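You operate a simulated robot arm through the tools that you are given. There is no shell and no other tool. Be economical: measure what you need, move in short steps, check, and stop when the job is done.

Carry out the task below with a simulated robot arm. There is one attempt and no reset: what you move stays moved.

TASK
Take the blue relay from the black tray and leave it on the ledge beside the blower. Then take the green relay and put it on the top of the electrics bench. Then take the core tool and put it on the top of the left bench. Then take the filter can from the top of the sorting bench and put it on the ledge beside the blower. Then take the rubber foot from the top of the steel bench and put it on top of the green pad. Then take the purple comb on the top of the steel bench and put it away on the top of the coil bench. Keep to this order. Set down upright: blue relay, green relay, filter can, purple comb.

Only the result counts: the job must be done as asked and must still hold three seconds after the hand-in. Knocking over, shifting, dropping, spilling or breaking anything else fails it.

THE ROBOT
A 7-joint arm with a two-finger parallel gripper on a trunk, on a base that drives. Base frame: it is fixed to the floor where the robot stands at the start and does not move with it; the origin is under the middle of the robot, x ahead of it, y to its left, z up; the surface under the hand at the start is at about z = 884. Lengths are in mm, angles in degrees, forces in N, time in s.
With the tool pointing down near the work surface it reaches from about 360 to 760 mm from the robot's upright axis, wherever it stands. Its first joint turns from -143.0 to 143.0 degrees. Places, roughly: blue relay [500, 0, 1000]; core tool [-1500, 1500, 1000]; filter can [3000, -3500, 1000]; green pad (8x5x5 cm) [1100, -6800, 900]; green relay [500, 0, 1000]; ledge beside the blower [-1400, -2800, 700]; purple comb [1250, -7250, 1000]; rubber foot (4x4x3 cm) [1300, -7100, 900]; top of the coil bench [-3900, -200, 900]; top of the electrics bench (60x18 cm) [940, -220, 880]; top of the left bench [-2200, 1500, 900]. Payload 3 kg.
Tool frame: the origin (TCP) lies between the finger pads and is the grasp point; the fingertips stand 30 mm ahead of it; z points along the fingers, y is the line along which they close. Largest opening 94 mm; finger width 28, thickness 10; the body of the gripper, 50 by 96 mm, starts 55 mm behind the TCP.
Orientation is that of the tool frame in the base frame, as [roll, pitch, yaw] about the fixed x, y, z axes, in that order (R = Rz(yaw) Ry(pitch) Rx(roll)). With the fingers straight down and closing along the base's y, the tool's x points along the base's -x, its y along +y and its z along -z.

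THE INTERFACE
- The arm moves only by the tool arm_command. Its argument "steps" is one flat list of numbers, 7 for each row, row after row: the shift along the tool's x, y, z in mm, then the turn, a rotation vector about the tool's x, y, z in degrees, then the opening, from 0 (shut) to 1 (fully open). In form: [x, y, z, rx, ry, rz, hand, x, y, z, rx, ry, rz, hand, ...]. A call has 1 to 8 rows; each row is the pose to reach, as a shift and turn from the pose commanded when the call began, along the tool's axes at that moment. A row lasts 0.2 s, in which the tool goes at most 50 mm and 8.6 degrees; a call with a longer step from one row to the next is refused whole, and so is a gripper value outside its range. A pose out of reach is approached as far as the arm can. The call stops where the force on the tool passes 40 N (or 10 N more than at its start, if that is more) or the arm is blocked; 0.2 s more then pass. The fingers move at their own pace (about 45 mm/s each) and stop on an object; they squeeze with about 28 N. The grip force told is the motor's: it shows also when the fingers shut on nothing. Time passes only in rows, and 0.2 s behind the last, so rows that repeat a pose let the fingers close. The reply holds the time, the measured pose of the TCP, the force on the tool along the base axes, the opening and the grip force, in the units named above and with some noise, with the torque about the TCP (base axes, N m) and any sound that the robot's microphone picked up.
- Cameras (640 x 400 px; columns grow to the right, rows downward): "scene" is now at [50.1, 123.6, 1727]; the picture's right is [-0.21, -0.98, 0.00], its down [-0.73, 0.16, -0.67] and it looks along [0.65, -0.14, -0.74] (base axes); focal length 265 px, centre (320, 200). "wrist" rides on the gripper at [76, 14, -102] in the tool frame; the picture's right is [-0.18, 0.98, 0.00], its down [-0.75, -0.14, -0.64] and it looks along [-0.63, -0.12, 0.77] (tool axes); focal length 243 px, centre (320, 200). There is no depth. A picture from a camera that has moved, and an enlarged one, comes with that camera's place and axes in the base frame and with its lens.
- grab_frame(camera): a new picture of that camera. It takes no simulated time.
- move_column(by): slides the trunk up (or, below 0, down) by that many mm; the arm and the scene camera ride with it, the base frame stays. It gives what a move gives, with no picture.
- base_move(legs): drives the robot by 1 to 6 legs, each [ahead, left, turn to the left] in mm, mm and degrees, along the robot's own axes; the way and the turn of a leg run together, so that a leg with both is an arc; at most 1500 mm and 180 degrees a leg. The arm and the cameras ride along, it lands a little off, and it stops where it bumps. It gives what a move gives.
- turn_head(pan, tilt): turns the head with the scene camera to pan (to the left, within 143 degrees either way) and tilt (down, from -29 to 69), counted from straight ahead of the robot. It gives what a move gives.
- close_up(camera, box): a new picture of the part [left, top, right, bottom] of that camera's present view, enlarged. It takes no simulated time.
- finish_job(): hands the job in; it is judged then, once.

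Work in short steps. Places have to be worked out from the pictures, the camera data and where the tool is seen: move nearer, look again, correct. Check each grasp and each placing, and mend what went wrong. You have 186 turns and 156 pictures in all, those below and enlarged ones among them. Open the gripper and draw the arm clear of the work before you hand the job in, unless the task says otherwise.

The tools are called after "Emit:" as a command line: name --argument value ..., lists and objects as JSON in quotes. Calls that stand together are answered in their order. arm_command: Moves the arm, as the interface text tells. Its arguments: {"type":"object","properties":{"steps":{"type":"array"}},"required":["steps"]} The other tools are called the same way: move_column (by) slides the trunk up or down; base_move (legs) drives the base; turn_head (pan, tilt) turns the head that bears the scene camera; grab_frame (camera) takes a picture; close_up (camera, box) takes an enlarged picture of a part of a camera's view; finish_job () hands the job in.

At the start:

```text
t: 0.0
tcp_pos: [568.4, -15.4, 1196.8]
tcp_rot: [180.0, -0.1, 180.0]
force: [0.8, 0.8, -0.4]
moment: [-0.01, -0.02, 0.01]
gripper_width: 93.8
finger_force: 0.1
trunk travel left (down, up): [-175.0, 215.0]
robot x, y, heading: [-3.3, 1.4, -0.2]
head pan, tilt: [-12.3, 47.8]
```

scene: 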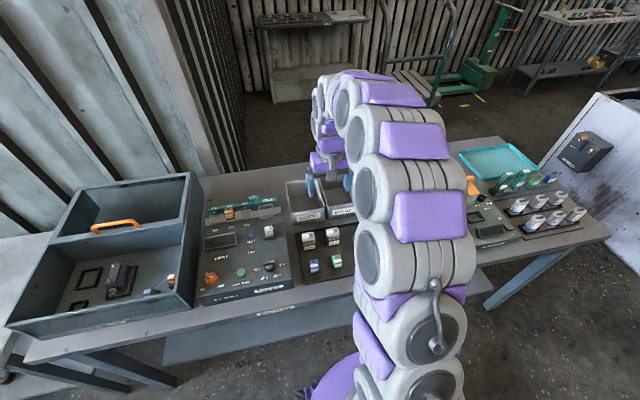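
wrist: 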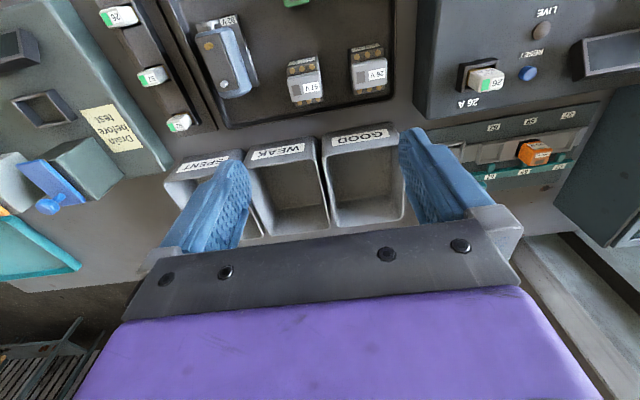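

I start by enlarging the scene view around the black tray to find the relays.

Emit:
close_up --camera "scene" --box '[190, 170, 370, 310]'

Emit:
close_up --camera "wrist" --box '[80, 0, 600, 230]'

Emit:
close_up --camera "scene" --box '[440, 120, 640, 260]'

```text
2.86 times, centred on (280, 240) of scene
camera zoom: at [50.1, 123.6, 1727.0], right [-0.21, -0.98, 0.0], down [-0.73, 0.16, -0.67], along [0.65, -0.14, -0.74], focal length 758 px, centre (434, 86)
```

zoom: 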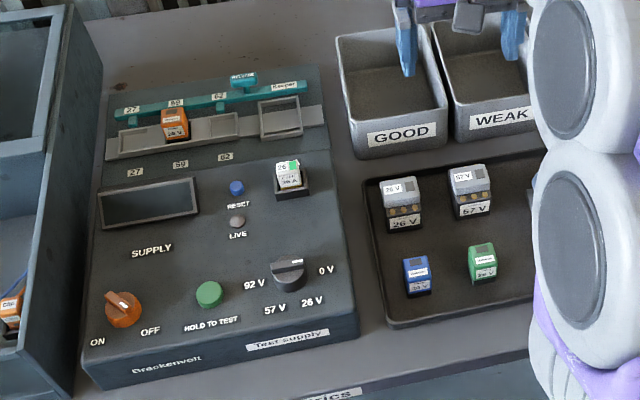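

```text
1.23 times, centred on (340, 115) of wrist
camera zoom: at [490.9, -1.1, 1301.0], right [0.18, 0.98, 0.0], down [0.75, -0.14, 0.64], along [0.63, -0.12, -0.77], focal length 299 px, centre (295, 305)
```

zoom: 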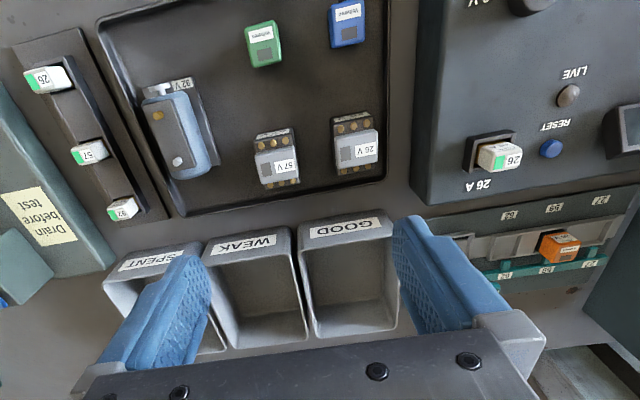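

```text
2.86 times, centred on (540, 190) of scene
camera zoom: at [50.1, 123.6, 1727.0], right [-0.21, -0.98, 0.0], down [-0.73, 0.16, -0.67], along [0.65, -0.14, -0.74], focal length 758 px, centre (-309, 229)
```

zoom: 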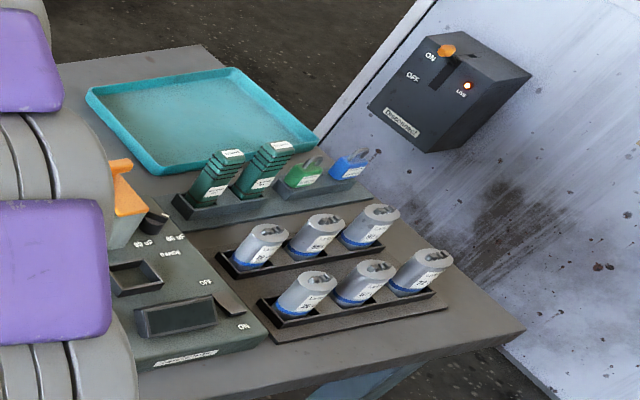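

Blue relay judged at about (477, 53), green at (476, -28), both near z 900–910. I move above the blue one and descend partway to look.

Emit:
arm_command --steps '[30, 23, 0, 0, 0, 0, 0.7, 60, 46, 0, 0, 0, 0, 0.7, 91, 69, 0, 0, 0, 0, 0.7, 91, 69, 45, 0, 0, 0, 0.7, 91, 69, 90, 0, 0, 0, 0.7, 91, 69, 135, 0, 0, 0, 0.7, 91, 69, 170, 0, 0, 0, 0.7, 91, 69, 170, 0, 0, 0, 0.7]'

Emit:
grab_frame --camera "wrist"

Emit:
grab_frame --camera "scene"

```text
t: 1.8
tcp_pos: [473.7, 53.0, 1027.2]
tcp_rot: [-179.9, 0.1, 180.0]
force: [-0.2, 0.6, 0.0]
moment: [0.0, -0.01, 0.0]
gripper_width: 65.8
finger_force: 0.1
trunk travel left (down, up): [-175.0, 215.0]
robot x, y, heading: [2.6, -2.0, -0.3]
head pan, tilt: [-12.3, 47.8]
```

```text
150 pictures are left
camera wrist: at [396.8, 67.5, 1130.4], right [0.18, 0.98, 0.0], down [0.75, -0.14, 0.64], along [0.63, -0.12, -0.77], focal length 243 px, centre (320, 200)
```

wrist: 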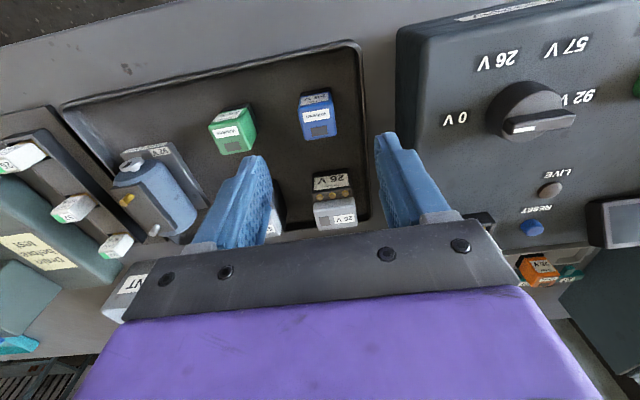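

```text
149 pictures are left
camera scene: at [49.6, 124.5, 1727.0], right [-0.21, -0.98, 0.0], down [-0.73, 0.16, -0.67], along [0.65, -0.14, -0.74], focal length 265 px, centre (320, 200)
```

scene: 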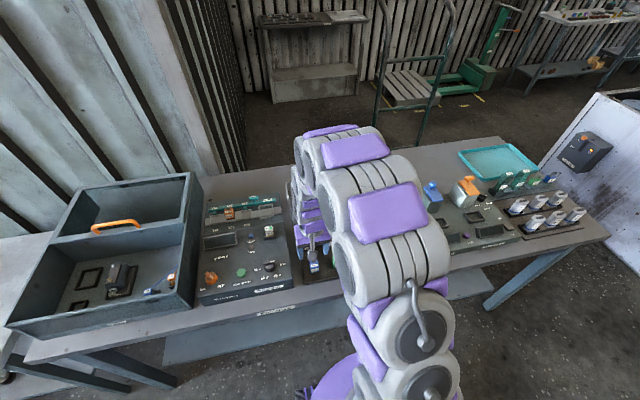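

The relay top sits near (484, 51). I enlarge the wrist view to judge its yaw and height.

Emit:
close_up --camera "wrist" --box '[190, 70, 370, 180]'

```text
3.56 times, centred on (280, 125) of wrist
camera zoom: at [396.8, 67.5, 1130.4], right [0.18, 0.98, 0.0], down [0.75, -0.14, 0.64], along [0.63, -0.12, -0.77], focal length 863 px, centre (462, 467)
```

zoom: 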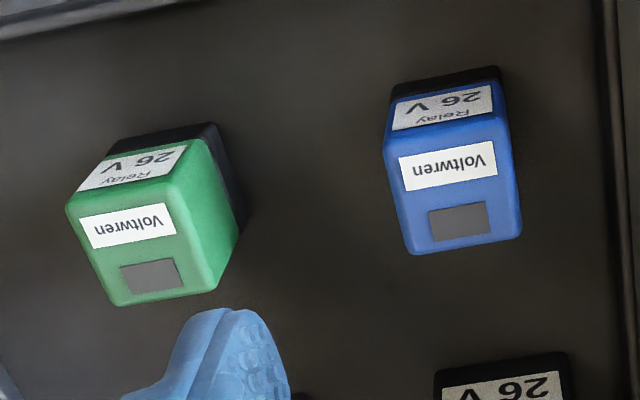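

Blue relay is nearly square to the base (about 30×30×38), centred near (479, 50), top near 922. I narrow the gripper to ~50 mm, centre, and come down to just above it.

Emit:
arm_command --steps '[-3, -3, 0, 0, 0, 0, 0.55, -3, -3, 35, 0, 0, 0, 0.55, -3, -3, 62, 0, 0, 0, 0.55, -3, -3, 62, 0, 0, 0, 0.55]'

Emit:
grab_frame --camera "wrist"

```text
t: 2.8
tcp_pos: [478.7, 51.6, 966.1]
tcp_rot: [179.9, 0.0, 179.9]
force: [-0.1, 0.5, -0.2]
moment: [0.0, 0.01, -0.01]
gripper_width: 51.3
finger_force: 0.0
trunk travel left (down, up): [-175.0, 215.0]
robot x, y, heading: [3.3, -4.2, 0.1]
head pan, tilt: [-12.3, 47.8]
```

```text
147 pictures are left
camera wrist: at [401.1, 65.4, 1068.7], right [0.18, 0.98, 0.0], down [0.75, -0.14, 0.64], along [0.63, -0.12, -0.77], focal length 243 px, centre (320, 200)
```

wrist: 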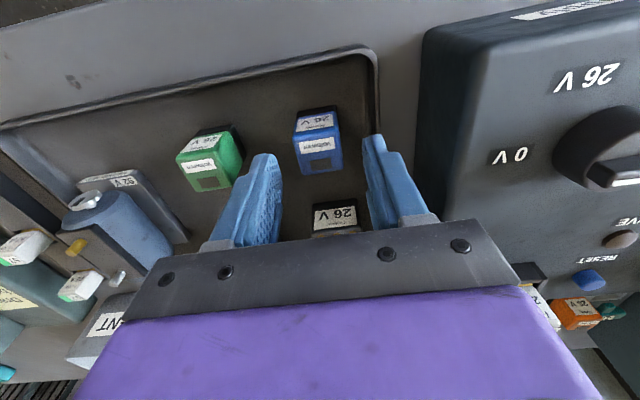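

Centred well (relay computed at 478.5, 50.6). I lower to z≈922 and close.

Emit:
arm_command --steps '[0, -1, 25, 0, 0, 0, 0.55, 0, -1, 43, 0, 0, 0, 0.55, 0, -1, 43, 0, 0, 0, 0.2, 0, -1, 43, 0, 0, 0, 0.0, 0, -1, 43, 0, 0, 0, 0.0, 0, -1, 43, 0, 0, 0, 0.0]'

Emit:
grab_frame --camera "wrist"

```text
t: 4.2
tcp_pos: [476.8, 50.1, 923.9]
tcp_rot: [180.0, 0.0, 179.9]
force: [0.1, 0.3, 0.1]
moment: [0.0, 0.01, -0.03]
gripper_width: 33.7
finger_force: 27.8
trunk travel left (down, up): [-175.0, 215.0]
robot x, y, heading: [1.0, 0.5, -0.2]
head pan, tilt: [-12.3, 47.8]
```

```text
146 pictures are left
camera wrist: at [400.0, 63.4, 1025.7], right [0.18, 0.98, 0.0], down [0.75, -0.14, 0.64], along [0.63, -0.12, -0.77], focal length 243 px, centre (320, 200)
```

wrist: 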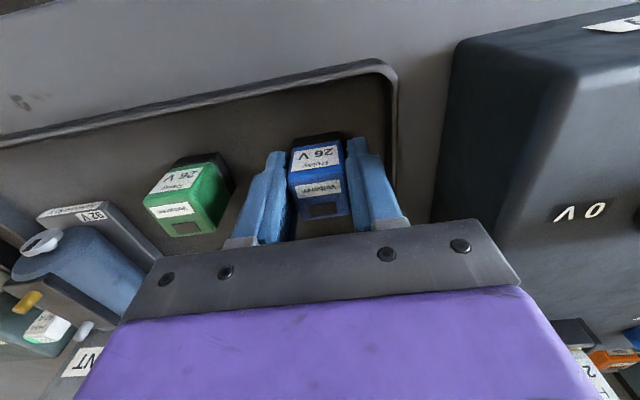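

Grip holds at 33.7 mm. I lift straight up 240 mm, then look around for the route.

Emit:
arm_command --steps '[0, 0, -30, 0, 0, 0, 0, 0, 0, -70, 0, 0, 0, 0, 0, 0, -110, 0, 0, 0, 0, 0, 0, -150, 0, 0, 0, 0, 0, 0, -190, 0, 0, 0, 0, 0, 0, -230, 0, 0, 0, 0, 0, 0, -240, 0, 0, 0, 0]'

Emit:
grab_frame --camera "wrist"

Emit:
turn_head --pan -110 --tilt 25

Emit:
grab_frame --camera "scene"

Emit:
turn_head --pan 143 --tilt 25

Emit:
grab_frame --camera "scene"

```text
t: 5.8
tcp_pos: [479.0, 49.3, 1162.1]
tcp_rot: [180.0, 0.0, -180.0]
force: [0.8, 1.1, -0.8]
moment: [0.0, -0.02, 0.03]
gripper_width: 33.6
finger_force: 28.5
trunk travel left (down, up): [-175.0, 215.0]
robot x, y, heading: [-2.1, -0.9, -0.1]
head pan, tilt: [-12.3, 47.8]
```

```text
145 pictures are left
camera wrist: at [401.6, 63.2, 1265.1], right [0.18, 0.98, 0.0], down [0.75, -0.14, 0.64], along [0.63, -0.12, -0.77], focal length 243 px, centre (320, 200)
```

wrist: 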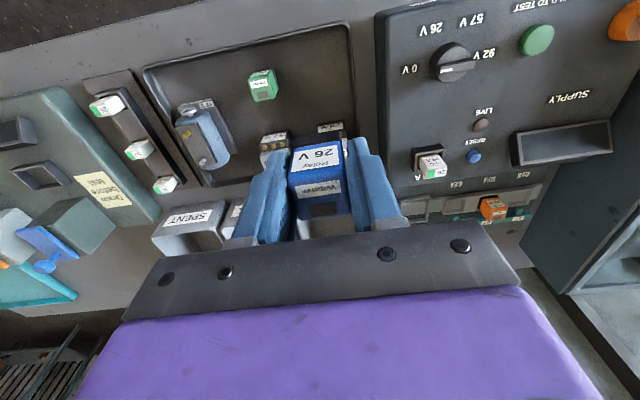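

```text
t: 7.5
tcp_pos: [480.1, 49.9, 1162.5]
tcp_rot: [180.0, 0.0, 180.0]
force: [0.1, -0.1, 0.2]
moment: [0.01, 0.02, 0.02]
gripper_width: 33.6
finger_force: 28.4
trunk travel left (down, up): [-175.0, 215.0]
robot x, y, heading: [-2.4, -1.2, -0.1]
head pan, tilt: [-110.0, 25.0]
```

```text
144 pictures are left
camera scene: at [-59.1, 54.5, 1761.7], right [-0.94, 0.34, 0.0], down [0.14, 0.4, -0.91], along [-0.31, -0.85, -0.42], focal length 265 px, centre (320, 200)
```

scene: 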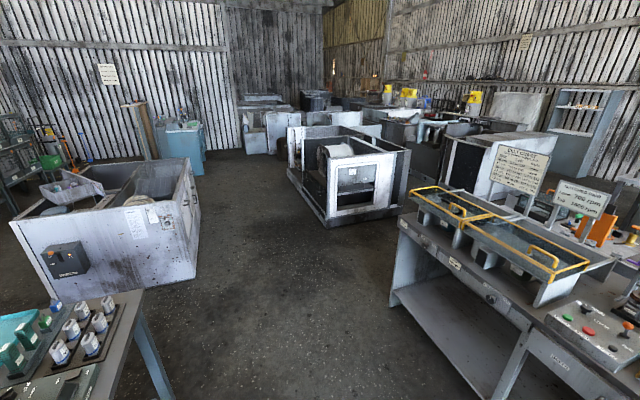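

```text
t: 11.1
tcp_pos: [478.2, 49.1, 1162.6]
tcp_rot: [-179.9, 0.0, 180.0]
force: [-0.4, 0.0, 0.3]
moment: [0.0, -0.02, -0.01]
gripper_width: 33.4
finger_force: 27.9
trunk travel left (down, up): [-175.0, 215.0]
robot x, y, heading: [-2.1, 0.5, 0.1]
head pan, tilt: [143.0, 25.0]
```

```text
143 pictures are left
camera scene: at [-101.3, 196.8, 1761.7], right [0.6, 0.8, 0.0], down [0.34, -0.26, -0.91], along [-0.72, 0.55, -0.42], focal length 265 px, centre (320, 200)
```

scene: 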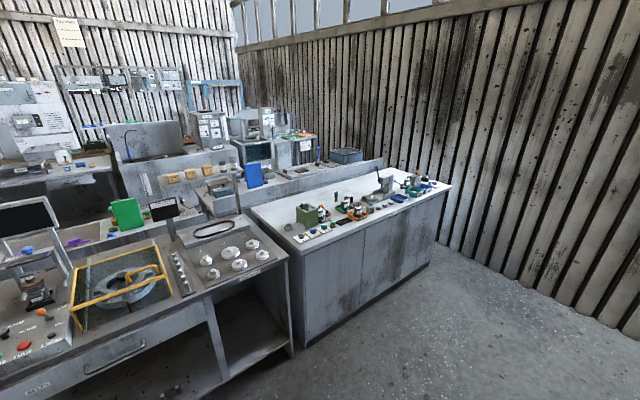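

The box with the wheel matches the blower at about (-1400, -2800). I zoom in there.

Emit:
turn_head --pan -110 --tilt 25

Emit:
close_up --camera "scene" --box '[270, 80, 450, 240]'

Emit:
close_up --camera "scene" --box '[0, 100, 220, 320]'

```text
t: 14.6
tcp_pos: [480.6, 48.4, 1162.6]
tcp_rot: [180.0, 0.1, -180.0]
force: [0.3, -0.5, 0.2]
moment: [0.0, -0.02, 0.03]
gripper_width: 33.7
finger_force: 27.9
trunk travel left (down, up): [-175.0, 215.0]
robot x, y, heading: [-1.1, 1.3, 0.1]
head pan, tilt: [-110.0, 25.0]
```

```text
2.50 times, centred on (360, 160) of scene
camera zoom: at [-59.2, 54.5, 1761.7], right [-0.94, 0.34, 0.0], down [0.14, 0.4, -0.91], along [-0.31, -0.85, -0.42], focal length 663 px, centre (220, 300)
```

zoom: 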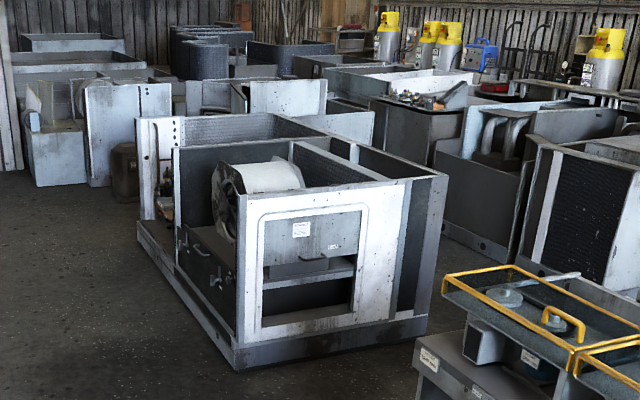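

```text
1.82 times, centred on (110, 210) of scene
camera zoom: at [-59.2, 54.5, 1761.7], right [-0.94, 0.34, 0.0], down [0.14, 0.4, -0.91], along [-0.31, -0.85, -0.42], focal length 482 px, centre (702, 182)
```

zoom: 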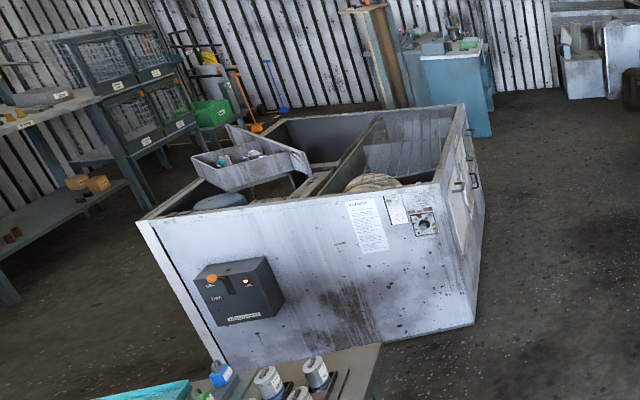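

The blower unit's near face is at about y=-2720 (x -2360…-1170), walls ~914 high; the lane from here is free. I back off, turn right 90°, and drive down toward it.

Emit:
base_move --legs '[[-300, 0, 0], [0, 0, -90], [1450, 0, 0], [600, 0, 0], [0, -900, 0]]'

Emit:
turn_head --pan 0 --tilt 35

Emit:
grab_frame --camera "scene"

```text
t: 34.6
tcp_pos: [-1123.7, -2540.9, 1161.3]
tcp_rot: [-179.9, 0.1, 91.1]
force: [-0.7, -0.6, -1.4]
moment: [0.01, 0.0, 0.03]
gripper_width: 33.4
finger_force: 28.1
trunk travel left (down, up): [-175.0, 215.0]
robot x, y, heading: [-1182.8, -2062.1, -88.8]
head pan, tilt: [-110.0, 25.0]
```

```text
t: 36.5
tcp_pos: [-1128.9, -2540.2, 1163.3]
tcp_rot: [180.0, 0.0, 90.9]
force: [0.9, 0.7, 0.2]
moment: [-0.04, 0.0, 0.02]
gripper_width: 33.5
finger_force: 28.4
trunk travel left (down, up): [-175.0, 215.0]
robot x, y, heading: [-1184.8, -2062.1, -89.0]
head pan, tilt: [0.0, 35.0]
```

```text
140 pictures are left
camera scene: at [-1043.1, -2121.9, 1745.6], right [-1.0, -0.02, 0.0], down [-0.01, 0.58, -0.82], along [0.01, -0.82, -0.58], focal length 265 px, centre (320, 200)
```

scene: 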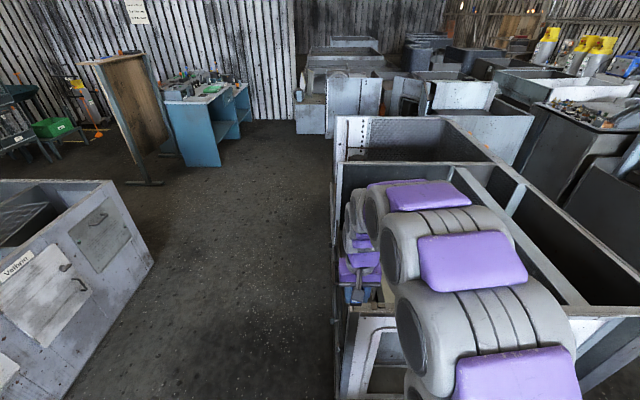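

The arm hides the box interior. I check the wrist view and pan the head to the right and down.

Emit:
turn_head --pan -20 --tilt 50

Emit:
grab_frame --camera "scene"

Emit:
grab_frame --camera "wrist"

```text
t: 37.3
tcp_pos: [-1128.6, -2540.3, 1162.8]
tcp_rot: [-180.0, 0.0, 91.0]
force: [-0.5, 0.4, -1.2]
moment: [-0.03, -0.01, 0.01]
gripper_width: 33.6
finger_force: 27.7
trunk travel left (down, up): [-175.0, 215.0]
robot x, y, heading: [-1185.3, -2062.4, -88.9]
head pan, tilt: [-20.0, 50.0]
```

```text
139 pictures are left
camera scene: at [-1070.0, -2106.7, 1724.0], right [-0.95, 0.32, 0.0], down [0.25, 0.73, -0.64], along [-0.21, -0.61, -0.77], focal length 265 px, centre (320, 200)
```

scene: 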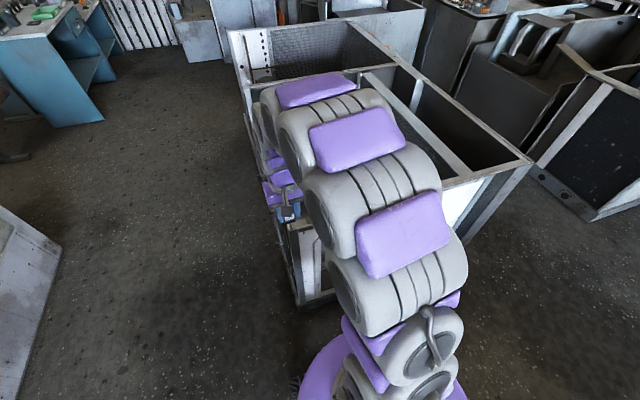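

```text
138 pictures are left
camera wrist: at [-1117.0, -2463.6, 1265.2], right [0.99, -0.17, 0.0], down [-0.13, -0.76, 0.64], along [-0.11, -0.63, -0.77], focal length 243 px, centre (320, 200)
```

wrist: 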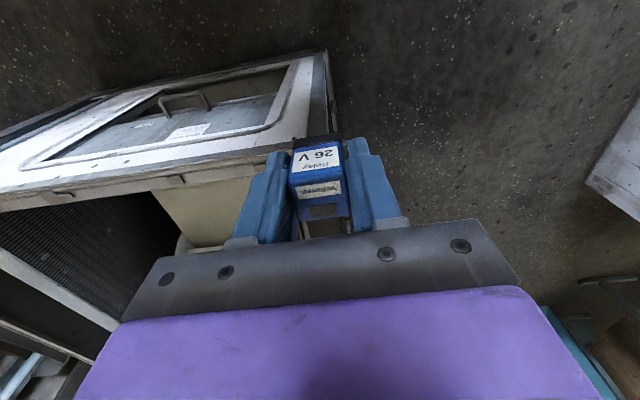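

I shift the base 300 to its right so that the wrist camera looks into the box.

Emit:
base_move --legs '[[0, -300, 0]]'

Emit:
grab_frame --camera "wrist"

Emit:
turn_head --pan 10 --tilt 55

Emit:
grab_frame --camera "scene"

```text
t: 39.4
tcp_pos: [-1416.4, -2544.4, 1162.5]
tcp_rot: [-179.2, 0.2, 90.9]
force: [0.7, 1.2, -0.6]
moment: [-0.01, 0.05, -0.01]
gripper_width: 33.6
finger_force: 28.5
trunk travel left (down, up): [-175.0, 215.0]
robot x, y, heading: [-1483.0, -2067.4, -89.4]
head pan, tilt: [-20.0, 50.0]
```

```text
137 pictures are left
camera wrist: at [-1403.7, -2468.2, 1264.1], right [0.99, -0.17, -0.01], down [-0.12, -0.75, 0.64], along [-0.12, -0.63, -0.76], focal length 243 px, centre (320, 200)
```

wrist: 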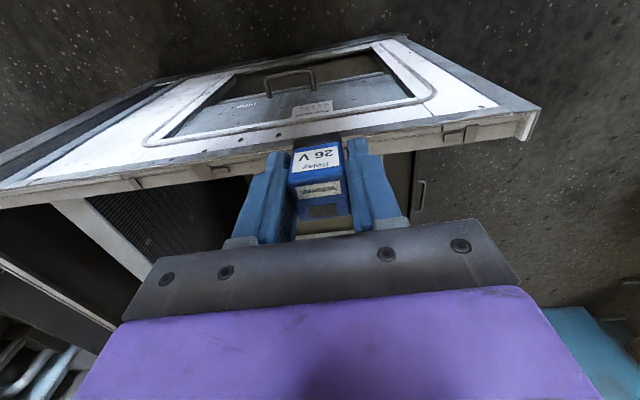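

```text
t: 40.3
tcp_pos: [-1437.3, -2542.7, 1163.5]
tcp_rot: [179.7, 0.1, 90.9]
force: [0.5, -0.2, -0.8]
moment: [0.0, -0.06, 0.01]
gripper_width: 33.5
finger_force: 28.1
trunk travel left (down, up): [-175.0, 215.0]
robot x, y, heading: [-1489.1, -2065.0, -89.1]
head pan, tilt: [10.0, 55.0]
```

```text
136 pictures are left
camera scene: at [-1325.4, -2109.9, 1716.7], right [-0.98, -0.19, 0.01], down [-0.16, 0.81, -0.57], along [0.1, -0.56, -0.82], focal length 265 px, centre (320, 200)
```

scene: 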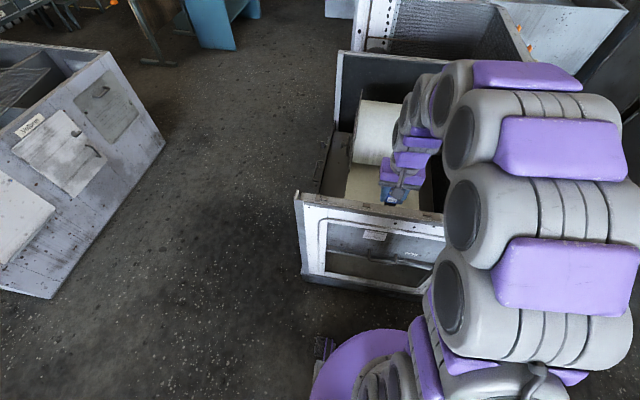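

A cream flat area shows between the near wall and the fan housing. I zoom on it.

Emit:
close_up --camera "scene" --box '[290, 80, 470, 310]'

```text
1.74 times, centred on (380, 195) of scene
camera zoom: at [-1325.4, -2109.9, 1716.7], right [-0.98, -0.19, 0.01], down [-0.16, 0.81, -0.57], along [0.1, -0.56, -0.82], focal length 461 px, centre (216, 209)
```

zoom: 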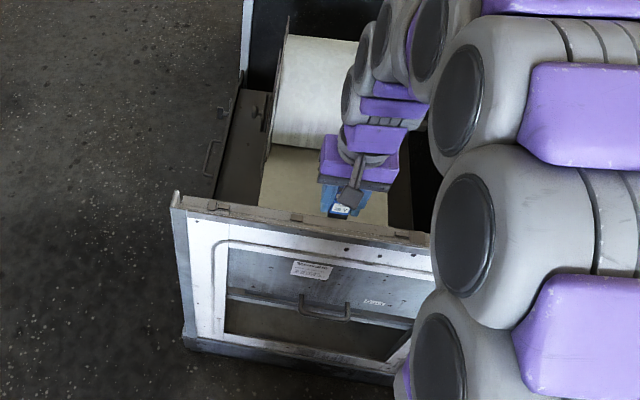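

The ledge appears to span about x -1660…-1320, y -3000…-2750. I drive 180 nearer and swing the arm to the right to get a clear view.

Emit:
base_move --legs '[[180, 0, 0]]'

Emit:
arm_command --steps '[0, -45, 0, 0, 0, 0, 0, 0, -90, 0, 0, 0, 0, 0, 0, -135, 0, 0, 0, 0, 0, 0, -180, 0, 0, 0, 0, 0, 0, -225, 0, 0, 0, 0, 0, 0, -270, 0, 0, 0, 0, 0, 0, -300, 0, 0, 0, 0, 0]'

Emit:
grab_frame --camera "scene"

Emit:
grab_frame --camera "wrist"

```text
t: 41.8
tcp_pos: [-1424.8, -2722.2, 1163.0]
tcp_rot: [-179.6, 0.0, 90.7]
force: [0.6, -0.1, -1.3]
moment: [0.0, 0.01, -0.02]
gripper_width: 33.6
finger_force: 27.2
trunk travel left (down, up): [-175.0, 215.0]
robot x, y, heading: [-1479.4, -2247.7, -89.4]
head pan, tilt: [10.0, 55.0]
```

```text
t: 43.4
tcp_pos: [-1733.4, -2724.7, 1162.9]
tcp_rot: [179.8, 0.2, 90.7]
force: [0.2, 0.6, -0.2]
moment: [0.0, -0.01, 0.01]
gripper_width: 33.8
finger_force: 28.2
trunk travel left (down, up): [-175.0, 215.0]
robot x, y, heading: [-1482.1, -2241.4, -89.6]
head pan, tilt: [10.0, 55.0]
```

```text
134 pictures are left
camera scene: at [-1331.8, -2288.7, 1717.7], right [-0.98, -0.18, 0.0], down [-0.15, 0.81, -0.57], along [0.11, -0.56, -0.82], focal length 265 px, centre (320, 200)
```

scene: 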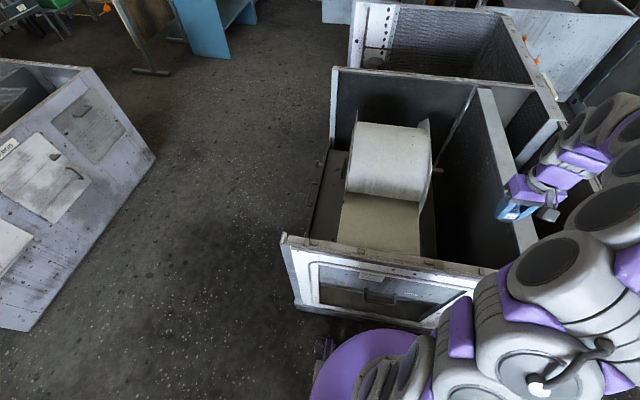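

```text
133 pictures are left
camera wrist: at [-1721.7, -2648.4, 1265.0], right [0.99, -0.17, 0.0], down [-0.13, -0.75, 0.64], along [-0.11, -0.63, -0.77], focal length 243 px, centre (320, 200)
```

wrist: 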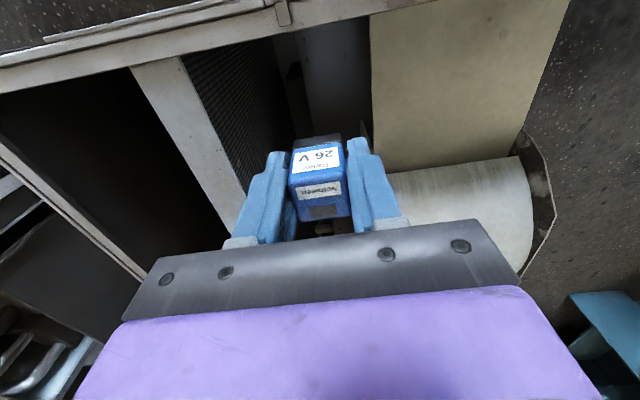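

Clear view now. I zoom in on the flat area by the wheel.

Emit:
close_up --camera "scene" --box '[270, 100, 490, 340]'

Emit:
close_up --camera "wrist" --box '[280, 0, 600, 240]'

```text
1.67 times, centred on (380, 220) of scene
camera zoom: at [-1331.8, -2288.7, 1717.7], right [-0.98, -0.18, 0.0], down [-0.15, 0.81, -0.57], along [0.11, -0.56, -0.82], focal length 442 px, centre (220, 167)
```

zoom: 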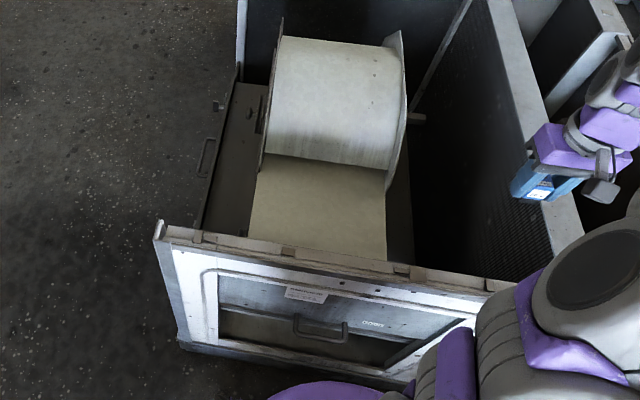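

```text
1.67 times, centred on (440, 120) of wrist
camera zoom: at [-1721.7, -2648.4, 1265.0], right [0.99, -0.17, 0.0], down [-0.13, -0.75, 0.64], along [-0.11, -0.63, -0.77], focal length 404 px, centre (120, 333)
```

zoom: 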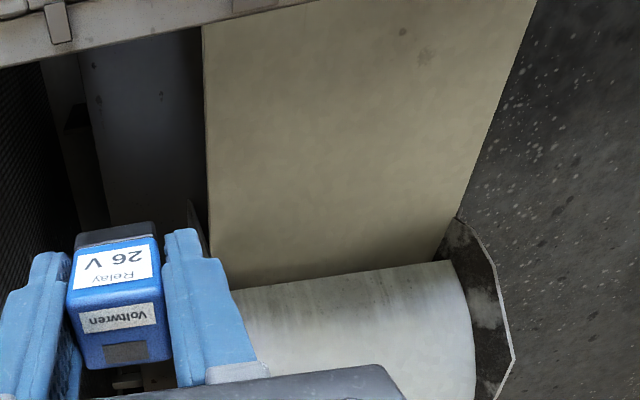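

The cream ledge comes out at z≈740–765, x -1636…-1310, y from the wall to -3005. I'll put the relay at about (-1400, -2850), leaving room for the can at x≈-1530; first I move above that spot.

Emit:
arm_command --steps '[-16, 42, 0, 0, 0, 0, 0, -32, 84, 0, 0, 0, 0, 0, -48, 126, 0, 0, 0, 0, 0, -64, 168, 0, 0, 0, 0, 0, -80, 210, 0, 0, 0, 0, 0, -96, 252, 0, 0, 0, 0, 0, -112, 294, 0, 0, 0, 0, 0, -122, 334, 0, 0, 0, 0, 0]'

Emit:
grab_frame --camera "wrist"

Emit:
grab_frame --camera "scene"

```text
t: 45.2
tcp_pos: [-1397.2, -2841.2, 1163.5]
tcp_rot: [179.9, 0.1, 90.8]
force: [0.5, 0.4, -0.9]
moment: [-0.02, -0.01, 0.01]
gripper_width: 33.6
finger_force: 28.2
trunk travel left (down, up): [-175.0, 215.0]
robot x, y, heading: [-1482.8, -2247.6, -89.5]
head pan, tilt: [10.0, 55.0]
```

```text
130 pictures are left
camera wrist: at [-1385.7, -2765.0, 1265.5], right [0.99, -0.17, 0.0], down [-0.13, -0.75, 0.64], along [-0.11, -0.63, -0.77], focal length 243 px, centre (320, 200)
```

wrist: 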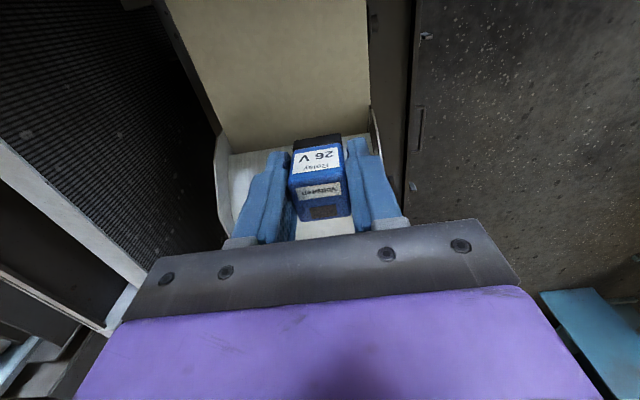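

```text
129 pictures are left
camera scene: at [-1325.7, -2289.9, 1717.1], right [-0.98, -0.18, 0.0], down [-0.15, 0.81, -0.57], along [0.1, -0.56, -0.82], focal length 265 px, centre (320, 200)
```

scene: 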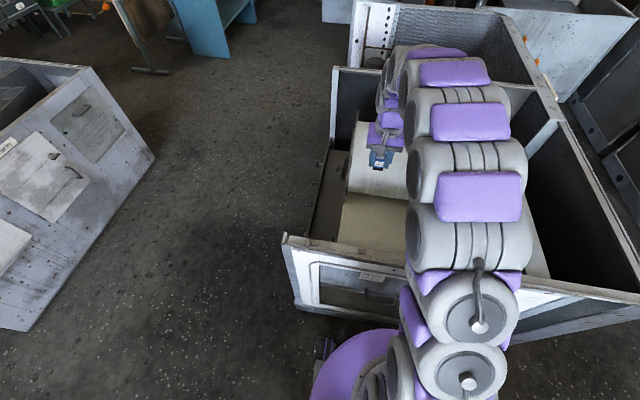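

The ledge lies directly below (right edge x≈-1311). I lower 300 mm with the wall well behind the hand and check.

Emit:
arm_command --steps '[0, 0, 40, 0, 0, 0, 0, 0, 0, 80, 0, 0, 0, 0, 0, 0, 120, 0, 0, 0, 0, 0, 0, 160, 0, 0, 0, 0, 0, 0, 200, 0, 0, 0, 0, 0, 0, 240, 0, 0, 0, 0, 0, 0, 270, 0, 0, 0, 0, 0, 0, 300, 0, 0, 0, 0]'

Emit:
grab_frame --camera "wrist"

Emit:
close_up --camera "scene" --box '[270, 60, 490, 300]'

```text
t: 47.0
tcp_pos: [-1396.6, -2843.0, 864.4]
tcp_rot: [179.8, 0.0, 90.8]
force: [-0.9, -0.4, 0.1]
moment: [0.03, -0.01, 0.01]
gripper_width: 33.7
finger_force: 27.4
trunk travel left (down, up): [-175.0, 215.0]
robot x, y, heading: [-1481.8, -2248.1, -89.5]
head pan, tilt: [10.0, 55.0]
```

```text
128 pictures are left
camera wrist: at [-1385.1, -2767.6, 966.9], right [0.99, -0.17, 0.0], down [-0.13, -0.75, 0.64], along [-0.11, -0.63, -0.77], focal length 243 px, centre (320, 200)
```

wrist: 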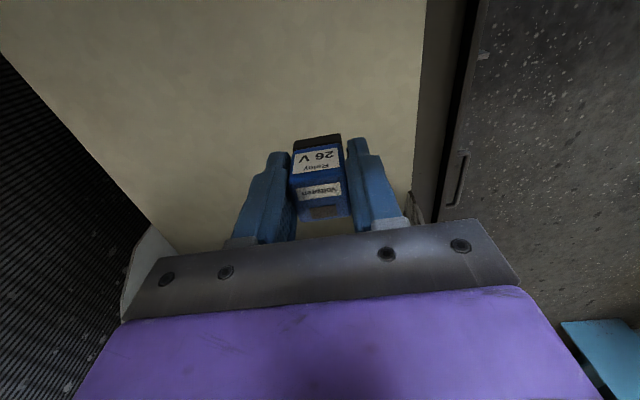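

```text
1.67 times, centred on (380, 180) of scene
camera zoom: at [-1328.2, -2291.1, 1717.3], right [-0.98, -0.18, 0.0], down [-0.15, 0.81, -0.57], along [0.1, -0.56, -0.82], focal length 442 px, centre (220, 233)
```

zoom: 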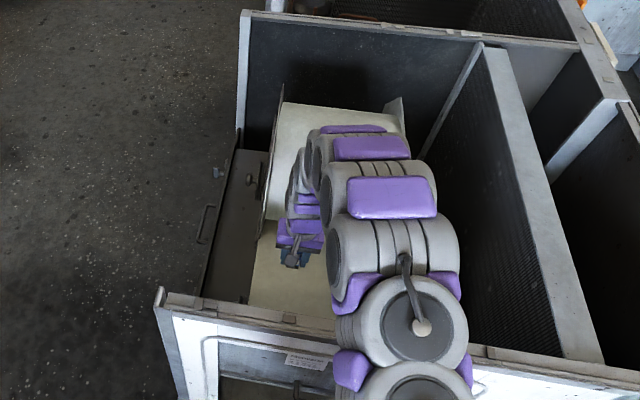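

Ledge height again computes to ~746. Relay bottom is ~37 below the TCP, so contact near z≈784. I descend to 795, then in small steps.

Emit:
arm_command --steps '[0, 0, 35, 0, 0, 0, 0, 0, 0, 65, 0, 0, 0, 0, 0, 0, 70, 0, 0, 0, 0, 0, 0, 73, 0, 0, 0, 0, 0, 0, 76, 0, 0, 0, 0, 0, 0, 76, 0, 0, 0, 0]'

Emit:
grab_frame --camera "wrist"

```text
t: 48.4
tcp_pos: [-1396.8, -2843.9, 789.2]
tcp_rot: [179.8, 0.1, 90.6]
force: [-0.2, -0.3, 0.0]
moment: [-0.01, 0.0, 0.02]
gripper_width: 33.7
finger_force: 28.0
trunk travel left (down, up): [-175.0, 215.0]
robot x, y, heading: [-1478.6, -2247.3, -89.5]
head pan, tilt: [10.0, 55.0]
```

```text
126 pictures are left
camera wrist: at [-1385.4, -2767.7, 891.0], right [0.99, -0.17, 0.0], down [-0.13, -0.75, 0.64], along [-0.11, -0.63, -0.77], focal length 243 px, centre (320, 200)
```

wrist: 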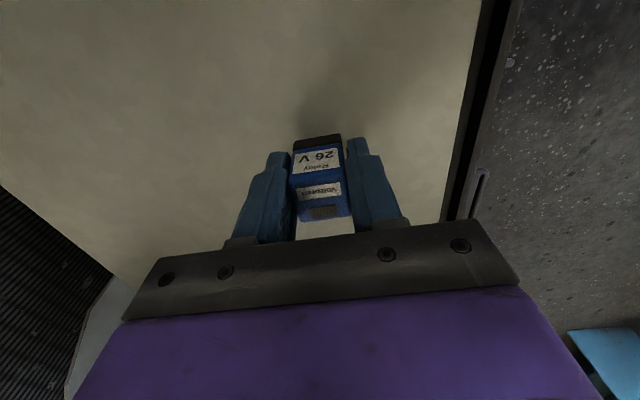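

Still no contact. Continue down in 2 mm steps.

Emit:
arm_command --steps '[0, 0, 2, 0, 0, 0, 0, 0, 0, 4, 0, 0, 0, 0, 0, 0, 6, 0, 0, 0, 0, 0, 0, 7, 0, 0, 0, 0, 0, 0, 7, 0, 0, 0, 0]'

```text
t: 49.6
tcp_pos: [-1396.5, -2843.5, 783.5]
tcp_rot: [179.7, 0.4, 90.7]
force: [0.6, 1.2, 25.9]
moment: [0.15, 0.01, 0.0]
gripper_width: 33.7
finger_force: 28.0
trunk travel left (down, up): [-175.0, 215.0]
robot x, y, heading: [-1481.6, -2246.6, -89.2]
head pan, tilt: [10.0, 55.0]
```

Contact (26 N). I ease up 1.5 mm, open, and look.

Emit:
arm_command --steps '[0, 0, -1.5, 0, 0, 0, 0, 0, 0, -1.5, 0, 0, 0, 0.3, 0, 0, -1.5, 0, 0, 0, 0.6, 0, 0, -1.5, 0, 0, 0, 0.7, 0, 0, -1.5, 0, 0, 0, 0.7]'

Emit:
grab_frame --camera "wrist"

```text
t: 50.8
tcp_pos: [-1397.5, -2843.3, 783.8]
tcp_rot: [179.7, 0.1, 90.7]
force: [0.7, 1.1, -0.1]
moment: [0.04, 0.01, 0.05]
gripper_width: 65.8
finger_force: 0.0
trunk travel left (down, up): [-175.0, 215.0]
robot x, y, heading: [-1479.7, -2244.8, -89.2]
head pan, tilt: [10.0, 55.0]
```

```text
125 pictures are left
camera wrist: at [-1385.0, -2766.7, 884.9], right [0.99, -0.17, 0.0], down [-0.13, -0.75, 0.64], along [-0.11, -0.63, -0.77], focal length 243 px, centre (320, 200)
```

wrist: 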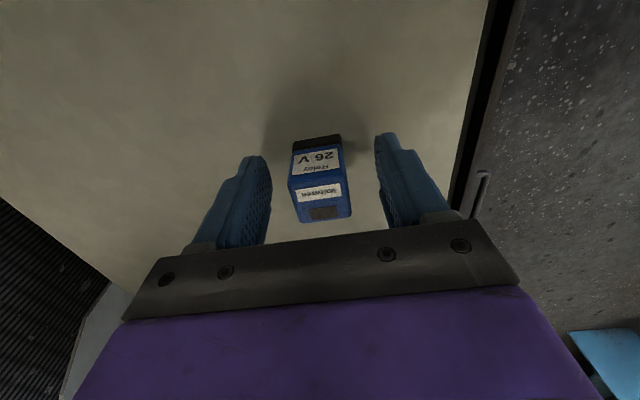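

The relay stands on the ledge. I raise straight up and verify.

Emit:
arm_command --steps '[0, 0, -30, 0, 0, 0, 0.7, 0, 0, -75, 0, 0, 0, 0.7, 0, 0, -122, 0, 0, 0, 0.7, 0, 0, -170, 0, 0, 0, 0.7, 0, 0, -218, 0, 0, 0, 0.7, 0, 0, -266, 0, 0, 0, 0.7, 0, 0, -314, 0, 0, 0, 0.7, 0, 0, -362, 0, 0, 0, 0.7]'

Emit:
grab_frame --camera "wrist"

```text
t: 52.6
tcp_pos: [-1397.8, -2839.2, 1145.7]
tcp_rot: [179.8, 0.2, 90.6]
force: [-0.6, -0.7, 1.0]
moment: [0.01, -0.01, 0.03]
gripper_width: 65.7
finger_force: 0.0
trunk travel left (down, up): [-175.0, 215.0]
robot x, y, heading: [-1483.4, -2245.7, -89.1]
head pan, tilt: [10.0, 55.0]
```

```text
124 pictures are left
camera wrist: at [-1385.0, -2763.8, 1247.4], right [0.99, -0.17, 0.0], down [-0.13, -0.75, 0.64], along [-0.11, -0.64, -0.76], focal length 243 px, centre (320, 200)
```

wrist: 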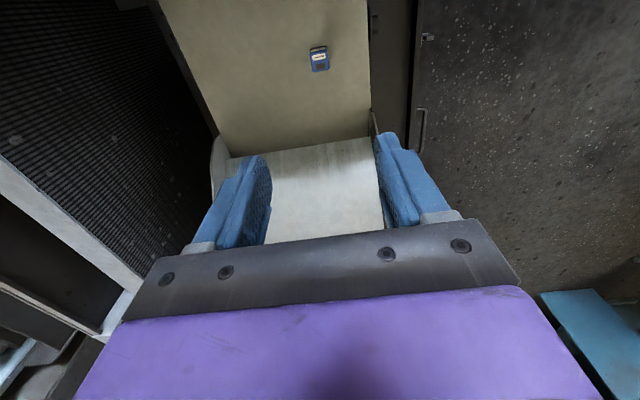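

Blue relay is upright on the ledge. I retract the arm and drive back along the same way to the electrics bench.

Emit:
arm_command --steps '[40, 0, 0, 0, 0, 0, 0.7, 80, 0, 0, 0, 0, 0, 0.7, 115, -25, -30, 0, 0, 0, 0.7, 115, -60, -50, 0, 0, 0, 0.7]'

Emit:
base_move --legs '[[-180, 0, 0], [0, 1180, 0], [-1040, 0, 0], [-1000, 0, 0], [0, 0, 89.2], [300, 0, 0]]'

Emit:
turn_head --pan -12 --tilt 48

Emit:
grab_frame --camera "wrist"

Emit:
grab_frame --camera "scene"

```text
refused: row 3 steps farther than a row can; nothing moved
```

```text
t: 74.9
tcp_pos: [585.8, 36.0, 1144.1]
tcp_rot: [179.9, 0.1, 177.9]
force: [-0.5, -0.4, 0.1]
moment: [0.0, 0.02, 0.04]
gripper_width: 65.8
finger_force: 0.1
trunk travel left (down, up): [-175.0, 215.0]
robot x, y, heading: [-14.0, -20.7, -2.2]
head pan, tilt: [10.0, 55.0]
```

```text
t: 75.8
tcp_pos: [582.4, 36.7, 1145.5]
tcp_rot: [179.8, 0.2, 177.9]
force: [0.0, -0.1, -0.3]
moment: [-0.02, 0.03, 0.03]
gripper_width: 65.8
finger_force: 0.0
trunk travel left (down, up): [-175.0, 215.0]
robot x, y, heading: [-17.0, -17.9, -2.4]
head pan, tilt: [-12.0, 48.0]
```

```text
123 pictures are left
camera wrist: at [505.6, 52.6, 1246.8], right [0.22, 0.98, 0.0], down [0.75, -0.17, 0.64], along [0.63, -0.14, -0.76], focal length 243 px, centre (320, 200)
```

wrist: 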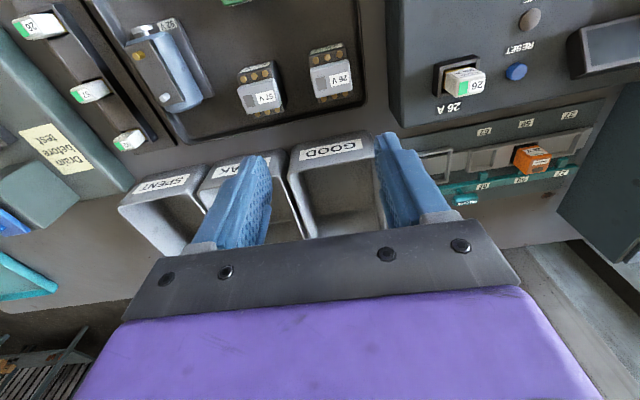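

```text
122 pictures are left
camera scene: at [40.8, 103.0, 1726.6], right [-0.25, -0.97, 0.0], down [-0.72, 0.18, -0.67], along [0.65, -0.17, -0.74], focal length 265 px, centre (320, 200)
```

scene: 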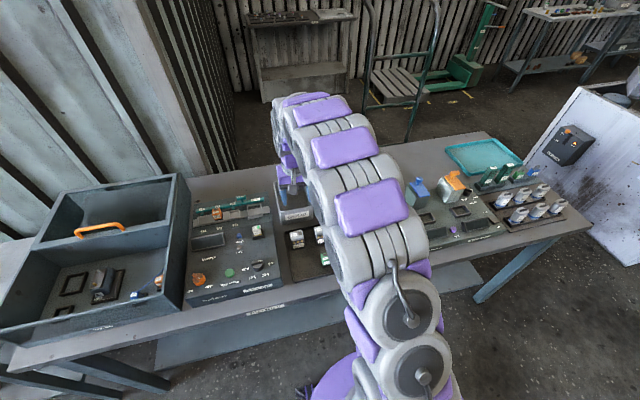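

Green relay computed at about (481, -32), square to the base. I go above it, straighten yaw by 2°, narrow the gripper and descend to z≈1000.

Emit:
arm_command --steps '[34, -24, 0, 0, 0, 0, 0.55, 68, -48, 0, 0, 0, -1, 0.55, 100.6, -71.6, 0, 0, 0, -2.1, 0.55, 100.6, -71.6, 45, 0, 0, -2.1, 0.55, 100.6, -71.6, 90, 0, 0, -2.1, 0.55, 100.6, -71.6, 135, 0, 0, -2.1, 0.55, 100.6, -71.6, 145, 0, 0, -2.1, 0.55]'

Emit:
grab_frame --camera "wrist"

```text
t: 77.4
tcp_pos: [481.0, -31.5, 1000.4]
tcp_rot: [179.9, 0.2, 179.9]
force: [-0.3, 0.3, -0.3]
moment: [-0.01, 0.03, 0.02]
gripper_width: 51.9
finger_force: 0.1
trunk travel left (down, up): [-175.0, 215.0]
robot x, y, heading: [-17.7, -19.1, -2.4]
head pan, tilt: [-12.0, 48.0]
```

```text
121 pictures are left
camera wrist: at [402.2, -18.3, 1102.1], right [0.18, 0.98, 0.0], down [0.75, -0.14, 0.64], along [0.63, -0.12, -0.76], focal length 243 px, centre (320, 200)
```

wrist: 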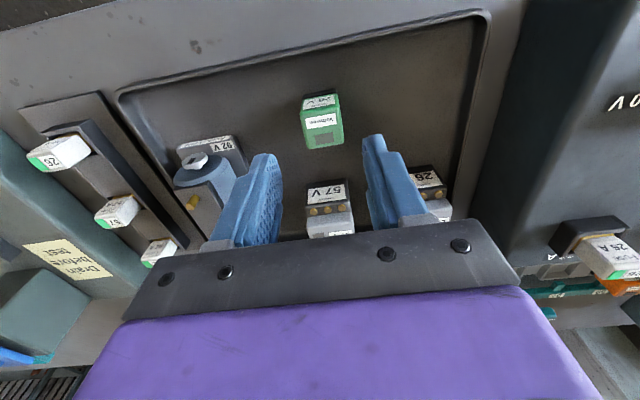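

Centred on the green relay. I descend to 923 and close.

Emit:
arm_command --steps '[0, 0, 40, 0, 0, 0, 0.55, 0, 0, 65, 0, 0, 0, 0.55, 0, 0, 77.5, 0, 0, 0, 0.55, 0, 0, 77.5, 0, 0, 0, 0.2, 0, 0, 77.5, 0, 0, 0, 0.0, 0, 0, 77.5, 0, 0, 0, 0.0, 0, 0, 77.5, 0, 0, 0, 0.0]'

Emit:
grab_frame --camera "wrist"

```text
t: 79.0
tcp_pos: [481.2, -31.4, 920.7]
tcp_rot: [179.8, 0.2, -179.9]
force: [-0.4, -0.3, -0.4]
moment: [0.01, 0.01, -0.05]
gripper_width: 33.4
finger_force: 28.0
trunk travel left (down, up): [-175.0, 215.0]
robot x, y, heading: [-12.5, -17.9, -2.3]
head pan, tilt: [-12.0, 48.0]
```

```text
120 pictures are left
camera wrist: at [402.9, -17.8, 1023.4], right [0.18, 0.98, 0.0], down [0.75, -0.14, 0.64], along [0.63, -0.12, -0.76], focal length 243 px, centre (320, 200)
```

wrist: 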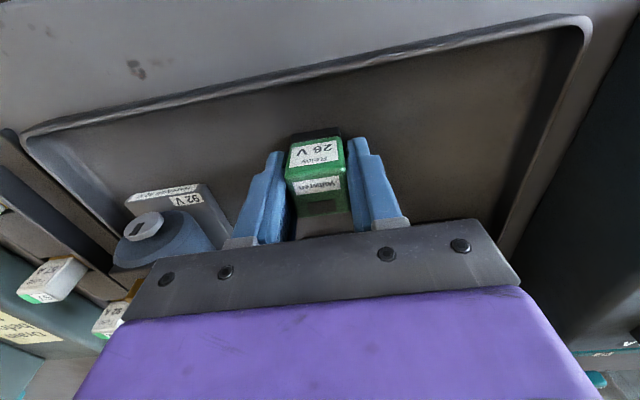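

Held. The bench's clear strip (x≈850–1030) is out of reach from the front, so I'll go around its right end and work from behind. First lift to z≈1160.

Emit:
arm_command --steps '[0, 0, -30, 0, 0, 0, 0, 0, 0, -70, 0, 0, 0, 0, 0, 0, -115, 0, 0, 0, 0, 0, 0, -160, 0, 0, 0, 0, 0, 0, -205, 0, 0, 0, 0, 0, 0, -240, 0, 0, 0, 0]'

Emit:
turn_head --pan -50 --tilt 30

Emit:
grab_frame --camera "scene"

```text
t: 80.4
tcp_pos: [478.7, -32.1, 1162.5]
tcp_rot: [179.8, 0.2, 180.0]
force: [0.0, 0.3, -1.4]
moment: [-0.02, 0.01, 0.02]
gripper_width: 33.3
finger_force: 27.8
trunk travel left (down, up): [-175.0, 215.0]
robot x, y, heading: [-16.5, -18.1, -2.3]
head pan, tilt: [-12.0, 48.0]
```

```text
t: 81.4
tcp_pos: [478.6, -31.5, 1163.1]
tcp_rot: [179.8, 0.2, -179.9]
force: [0.1, 0.0, -0.9]
moment: [0.01, -0.01, -0.02]
gripper_width: 33.6
finger_force: 28.0
trunk travel left (down, up): [-175.0, 215.0]
robot x, y, heading: [-15.9, -21.5, -2.4]
head pan, tilt: [-50.0, 30.0]
```

```text
119 pictures are left
camera scene: at [18.8, 50.0, 1753.6], right [-0.79, -0.61, 0.0], down [-0.31, 0.4, -0.87], along [0.53, -0.68, -0.5], focal length 265 px, centre (320, 200)
```

scene: 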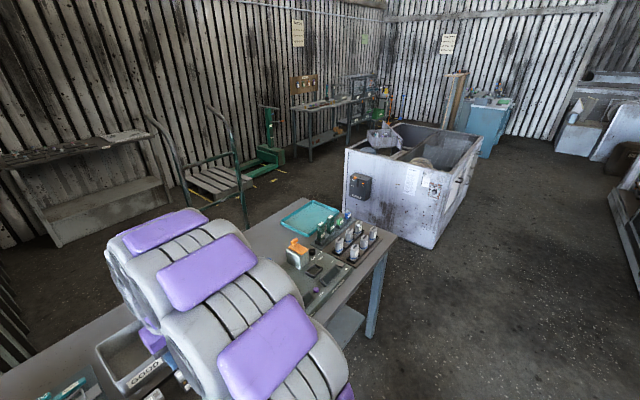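

The gap at the bench's right end is over 1 m and the floor behind is open up to the trolley (x≈2130). I drive around via y≈-1640 and turn to face the bench from behind.

Emit:
base_move --legs '[[-300, 0, 0], [0, -1500, 0], [0, -130, 2.3], [1500, 0, 0], [330, 0, 0], [0, 0, 180]]'

Emit:
turn_head --pan -60 --tilt 30

Emit:
grab_frame --camera "scene"

```text
t: 108.0
tcp_pos: [970.9, -1728.3, 1161.0]
tcp_rot: [179.8, 0.3, 6.6]
force: [0.2, 0.3, -0.7]
moment: [-0.01, 0.05, 0.0]
gripper_width: 33.4
finger_force: 28.7
trunk travel left (down, up): [-175.0, 215.0]
robot x, y, heading: [1464.3, -1681.9, -175.6]
head pan, tilt: [-50.0, 30.0]
```

```text
t: 108.8
tcp_pos: [972.0, -1728.0, 1162.6]
tcp_rot: [179.8, 0.3, 6.7]
force: [0.7, 0.0, -0.2]
moment: [0.02, 0.02, 0.0]
gripper_width: 33.7
finger_force: 27.7
trunk travel left (down, up): [-175.0, 215.0]
robot x, y, heading: [1462.7, -1682.5, -175.4]
head pan, tilt: [-60.0, 30.0]
```

```text
118 pictures are left
camera scene: at [1447.5, -1745.7, 1753.6], right [0.82, 0.57, 0.0], down [0.28, -0.41, -0.87], along [-0.49, 0.71, -0.5], focal length 265 px, centre (320, 200)
```

scene: 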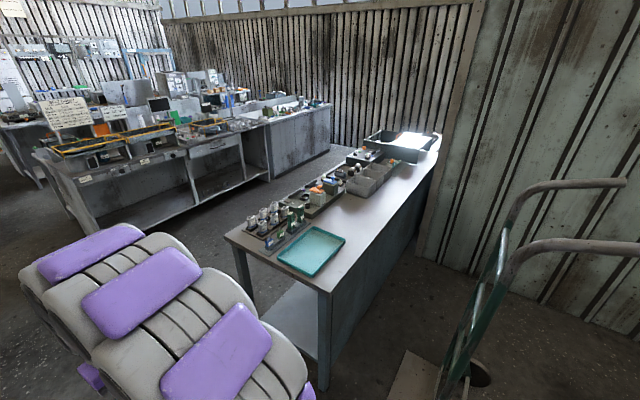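

Something (a hand truck) stands right behind the bench on my right. I look at it more squarely before moving.

Emit:
turn_head --pan -95 --tilt 35

Emit:
grab_frame --camera "scene"

```text
t: 109.8
tcp_pos: [972.5, -1727.3, 1163.1]
tcp_rot: [179.7, 0.3, 6.7]
force: [0.4, 0.2, -0.9]
moment: [0.0, 0.01, 0.0]
gripper_width: 33.8
finger_force: 27.6
trunk travel left (down, up): [-175.0, 215.0]
robot x, y, heading: [1463.9, -1681.6, -175.3]
head pan, tilt: [-95.0, 35.0]
```

```text
117 pictures are left
camera scene: at [1499.5, -1732.5, 1746.0], right [1.0, -0.01, 0.0], down [0.0, -0.57, -0.82], along [0.01, 0.82, -0.57], focal length 265 px, centre (320, 200)
```

scene: 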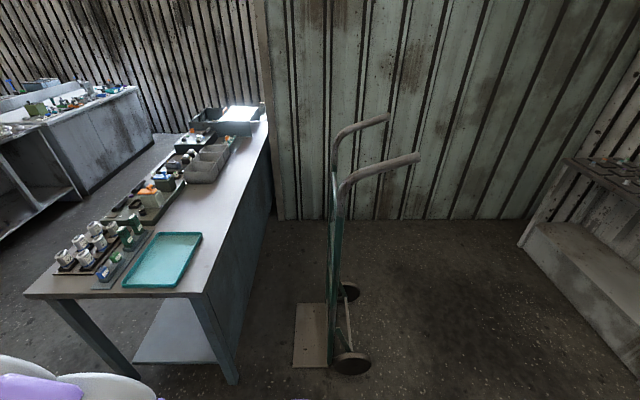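

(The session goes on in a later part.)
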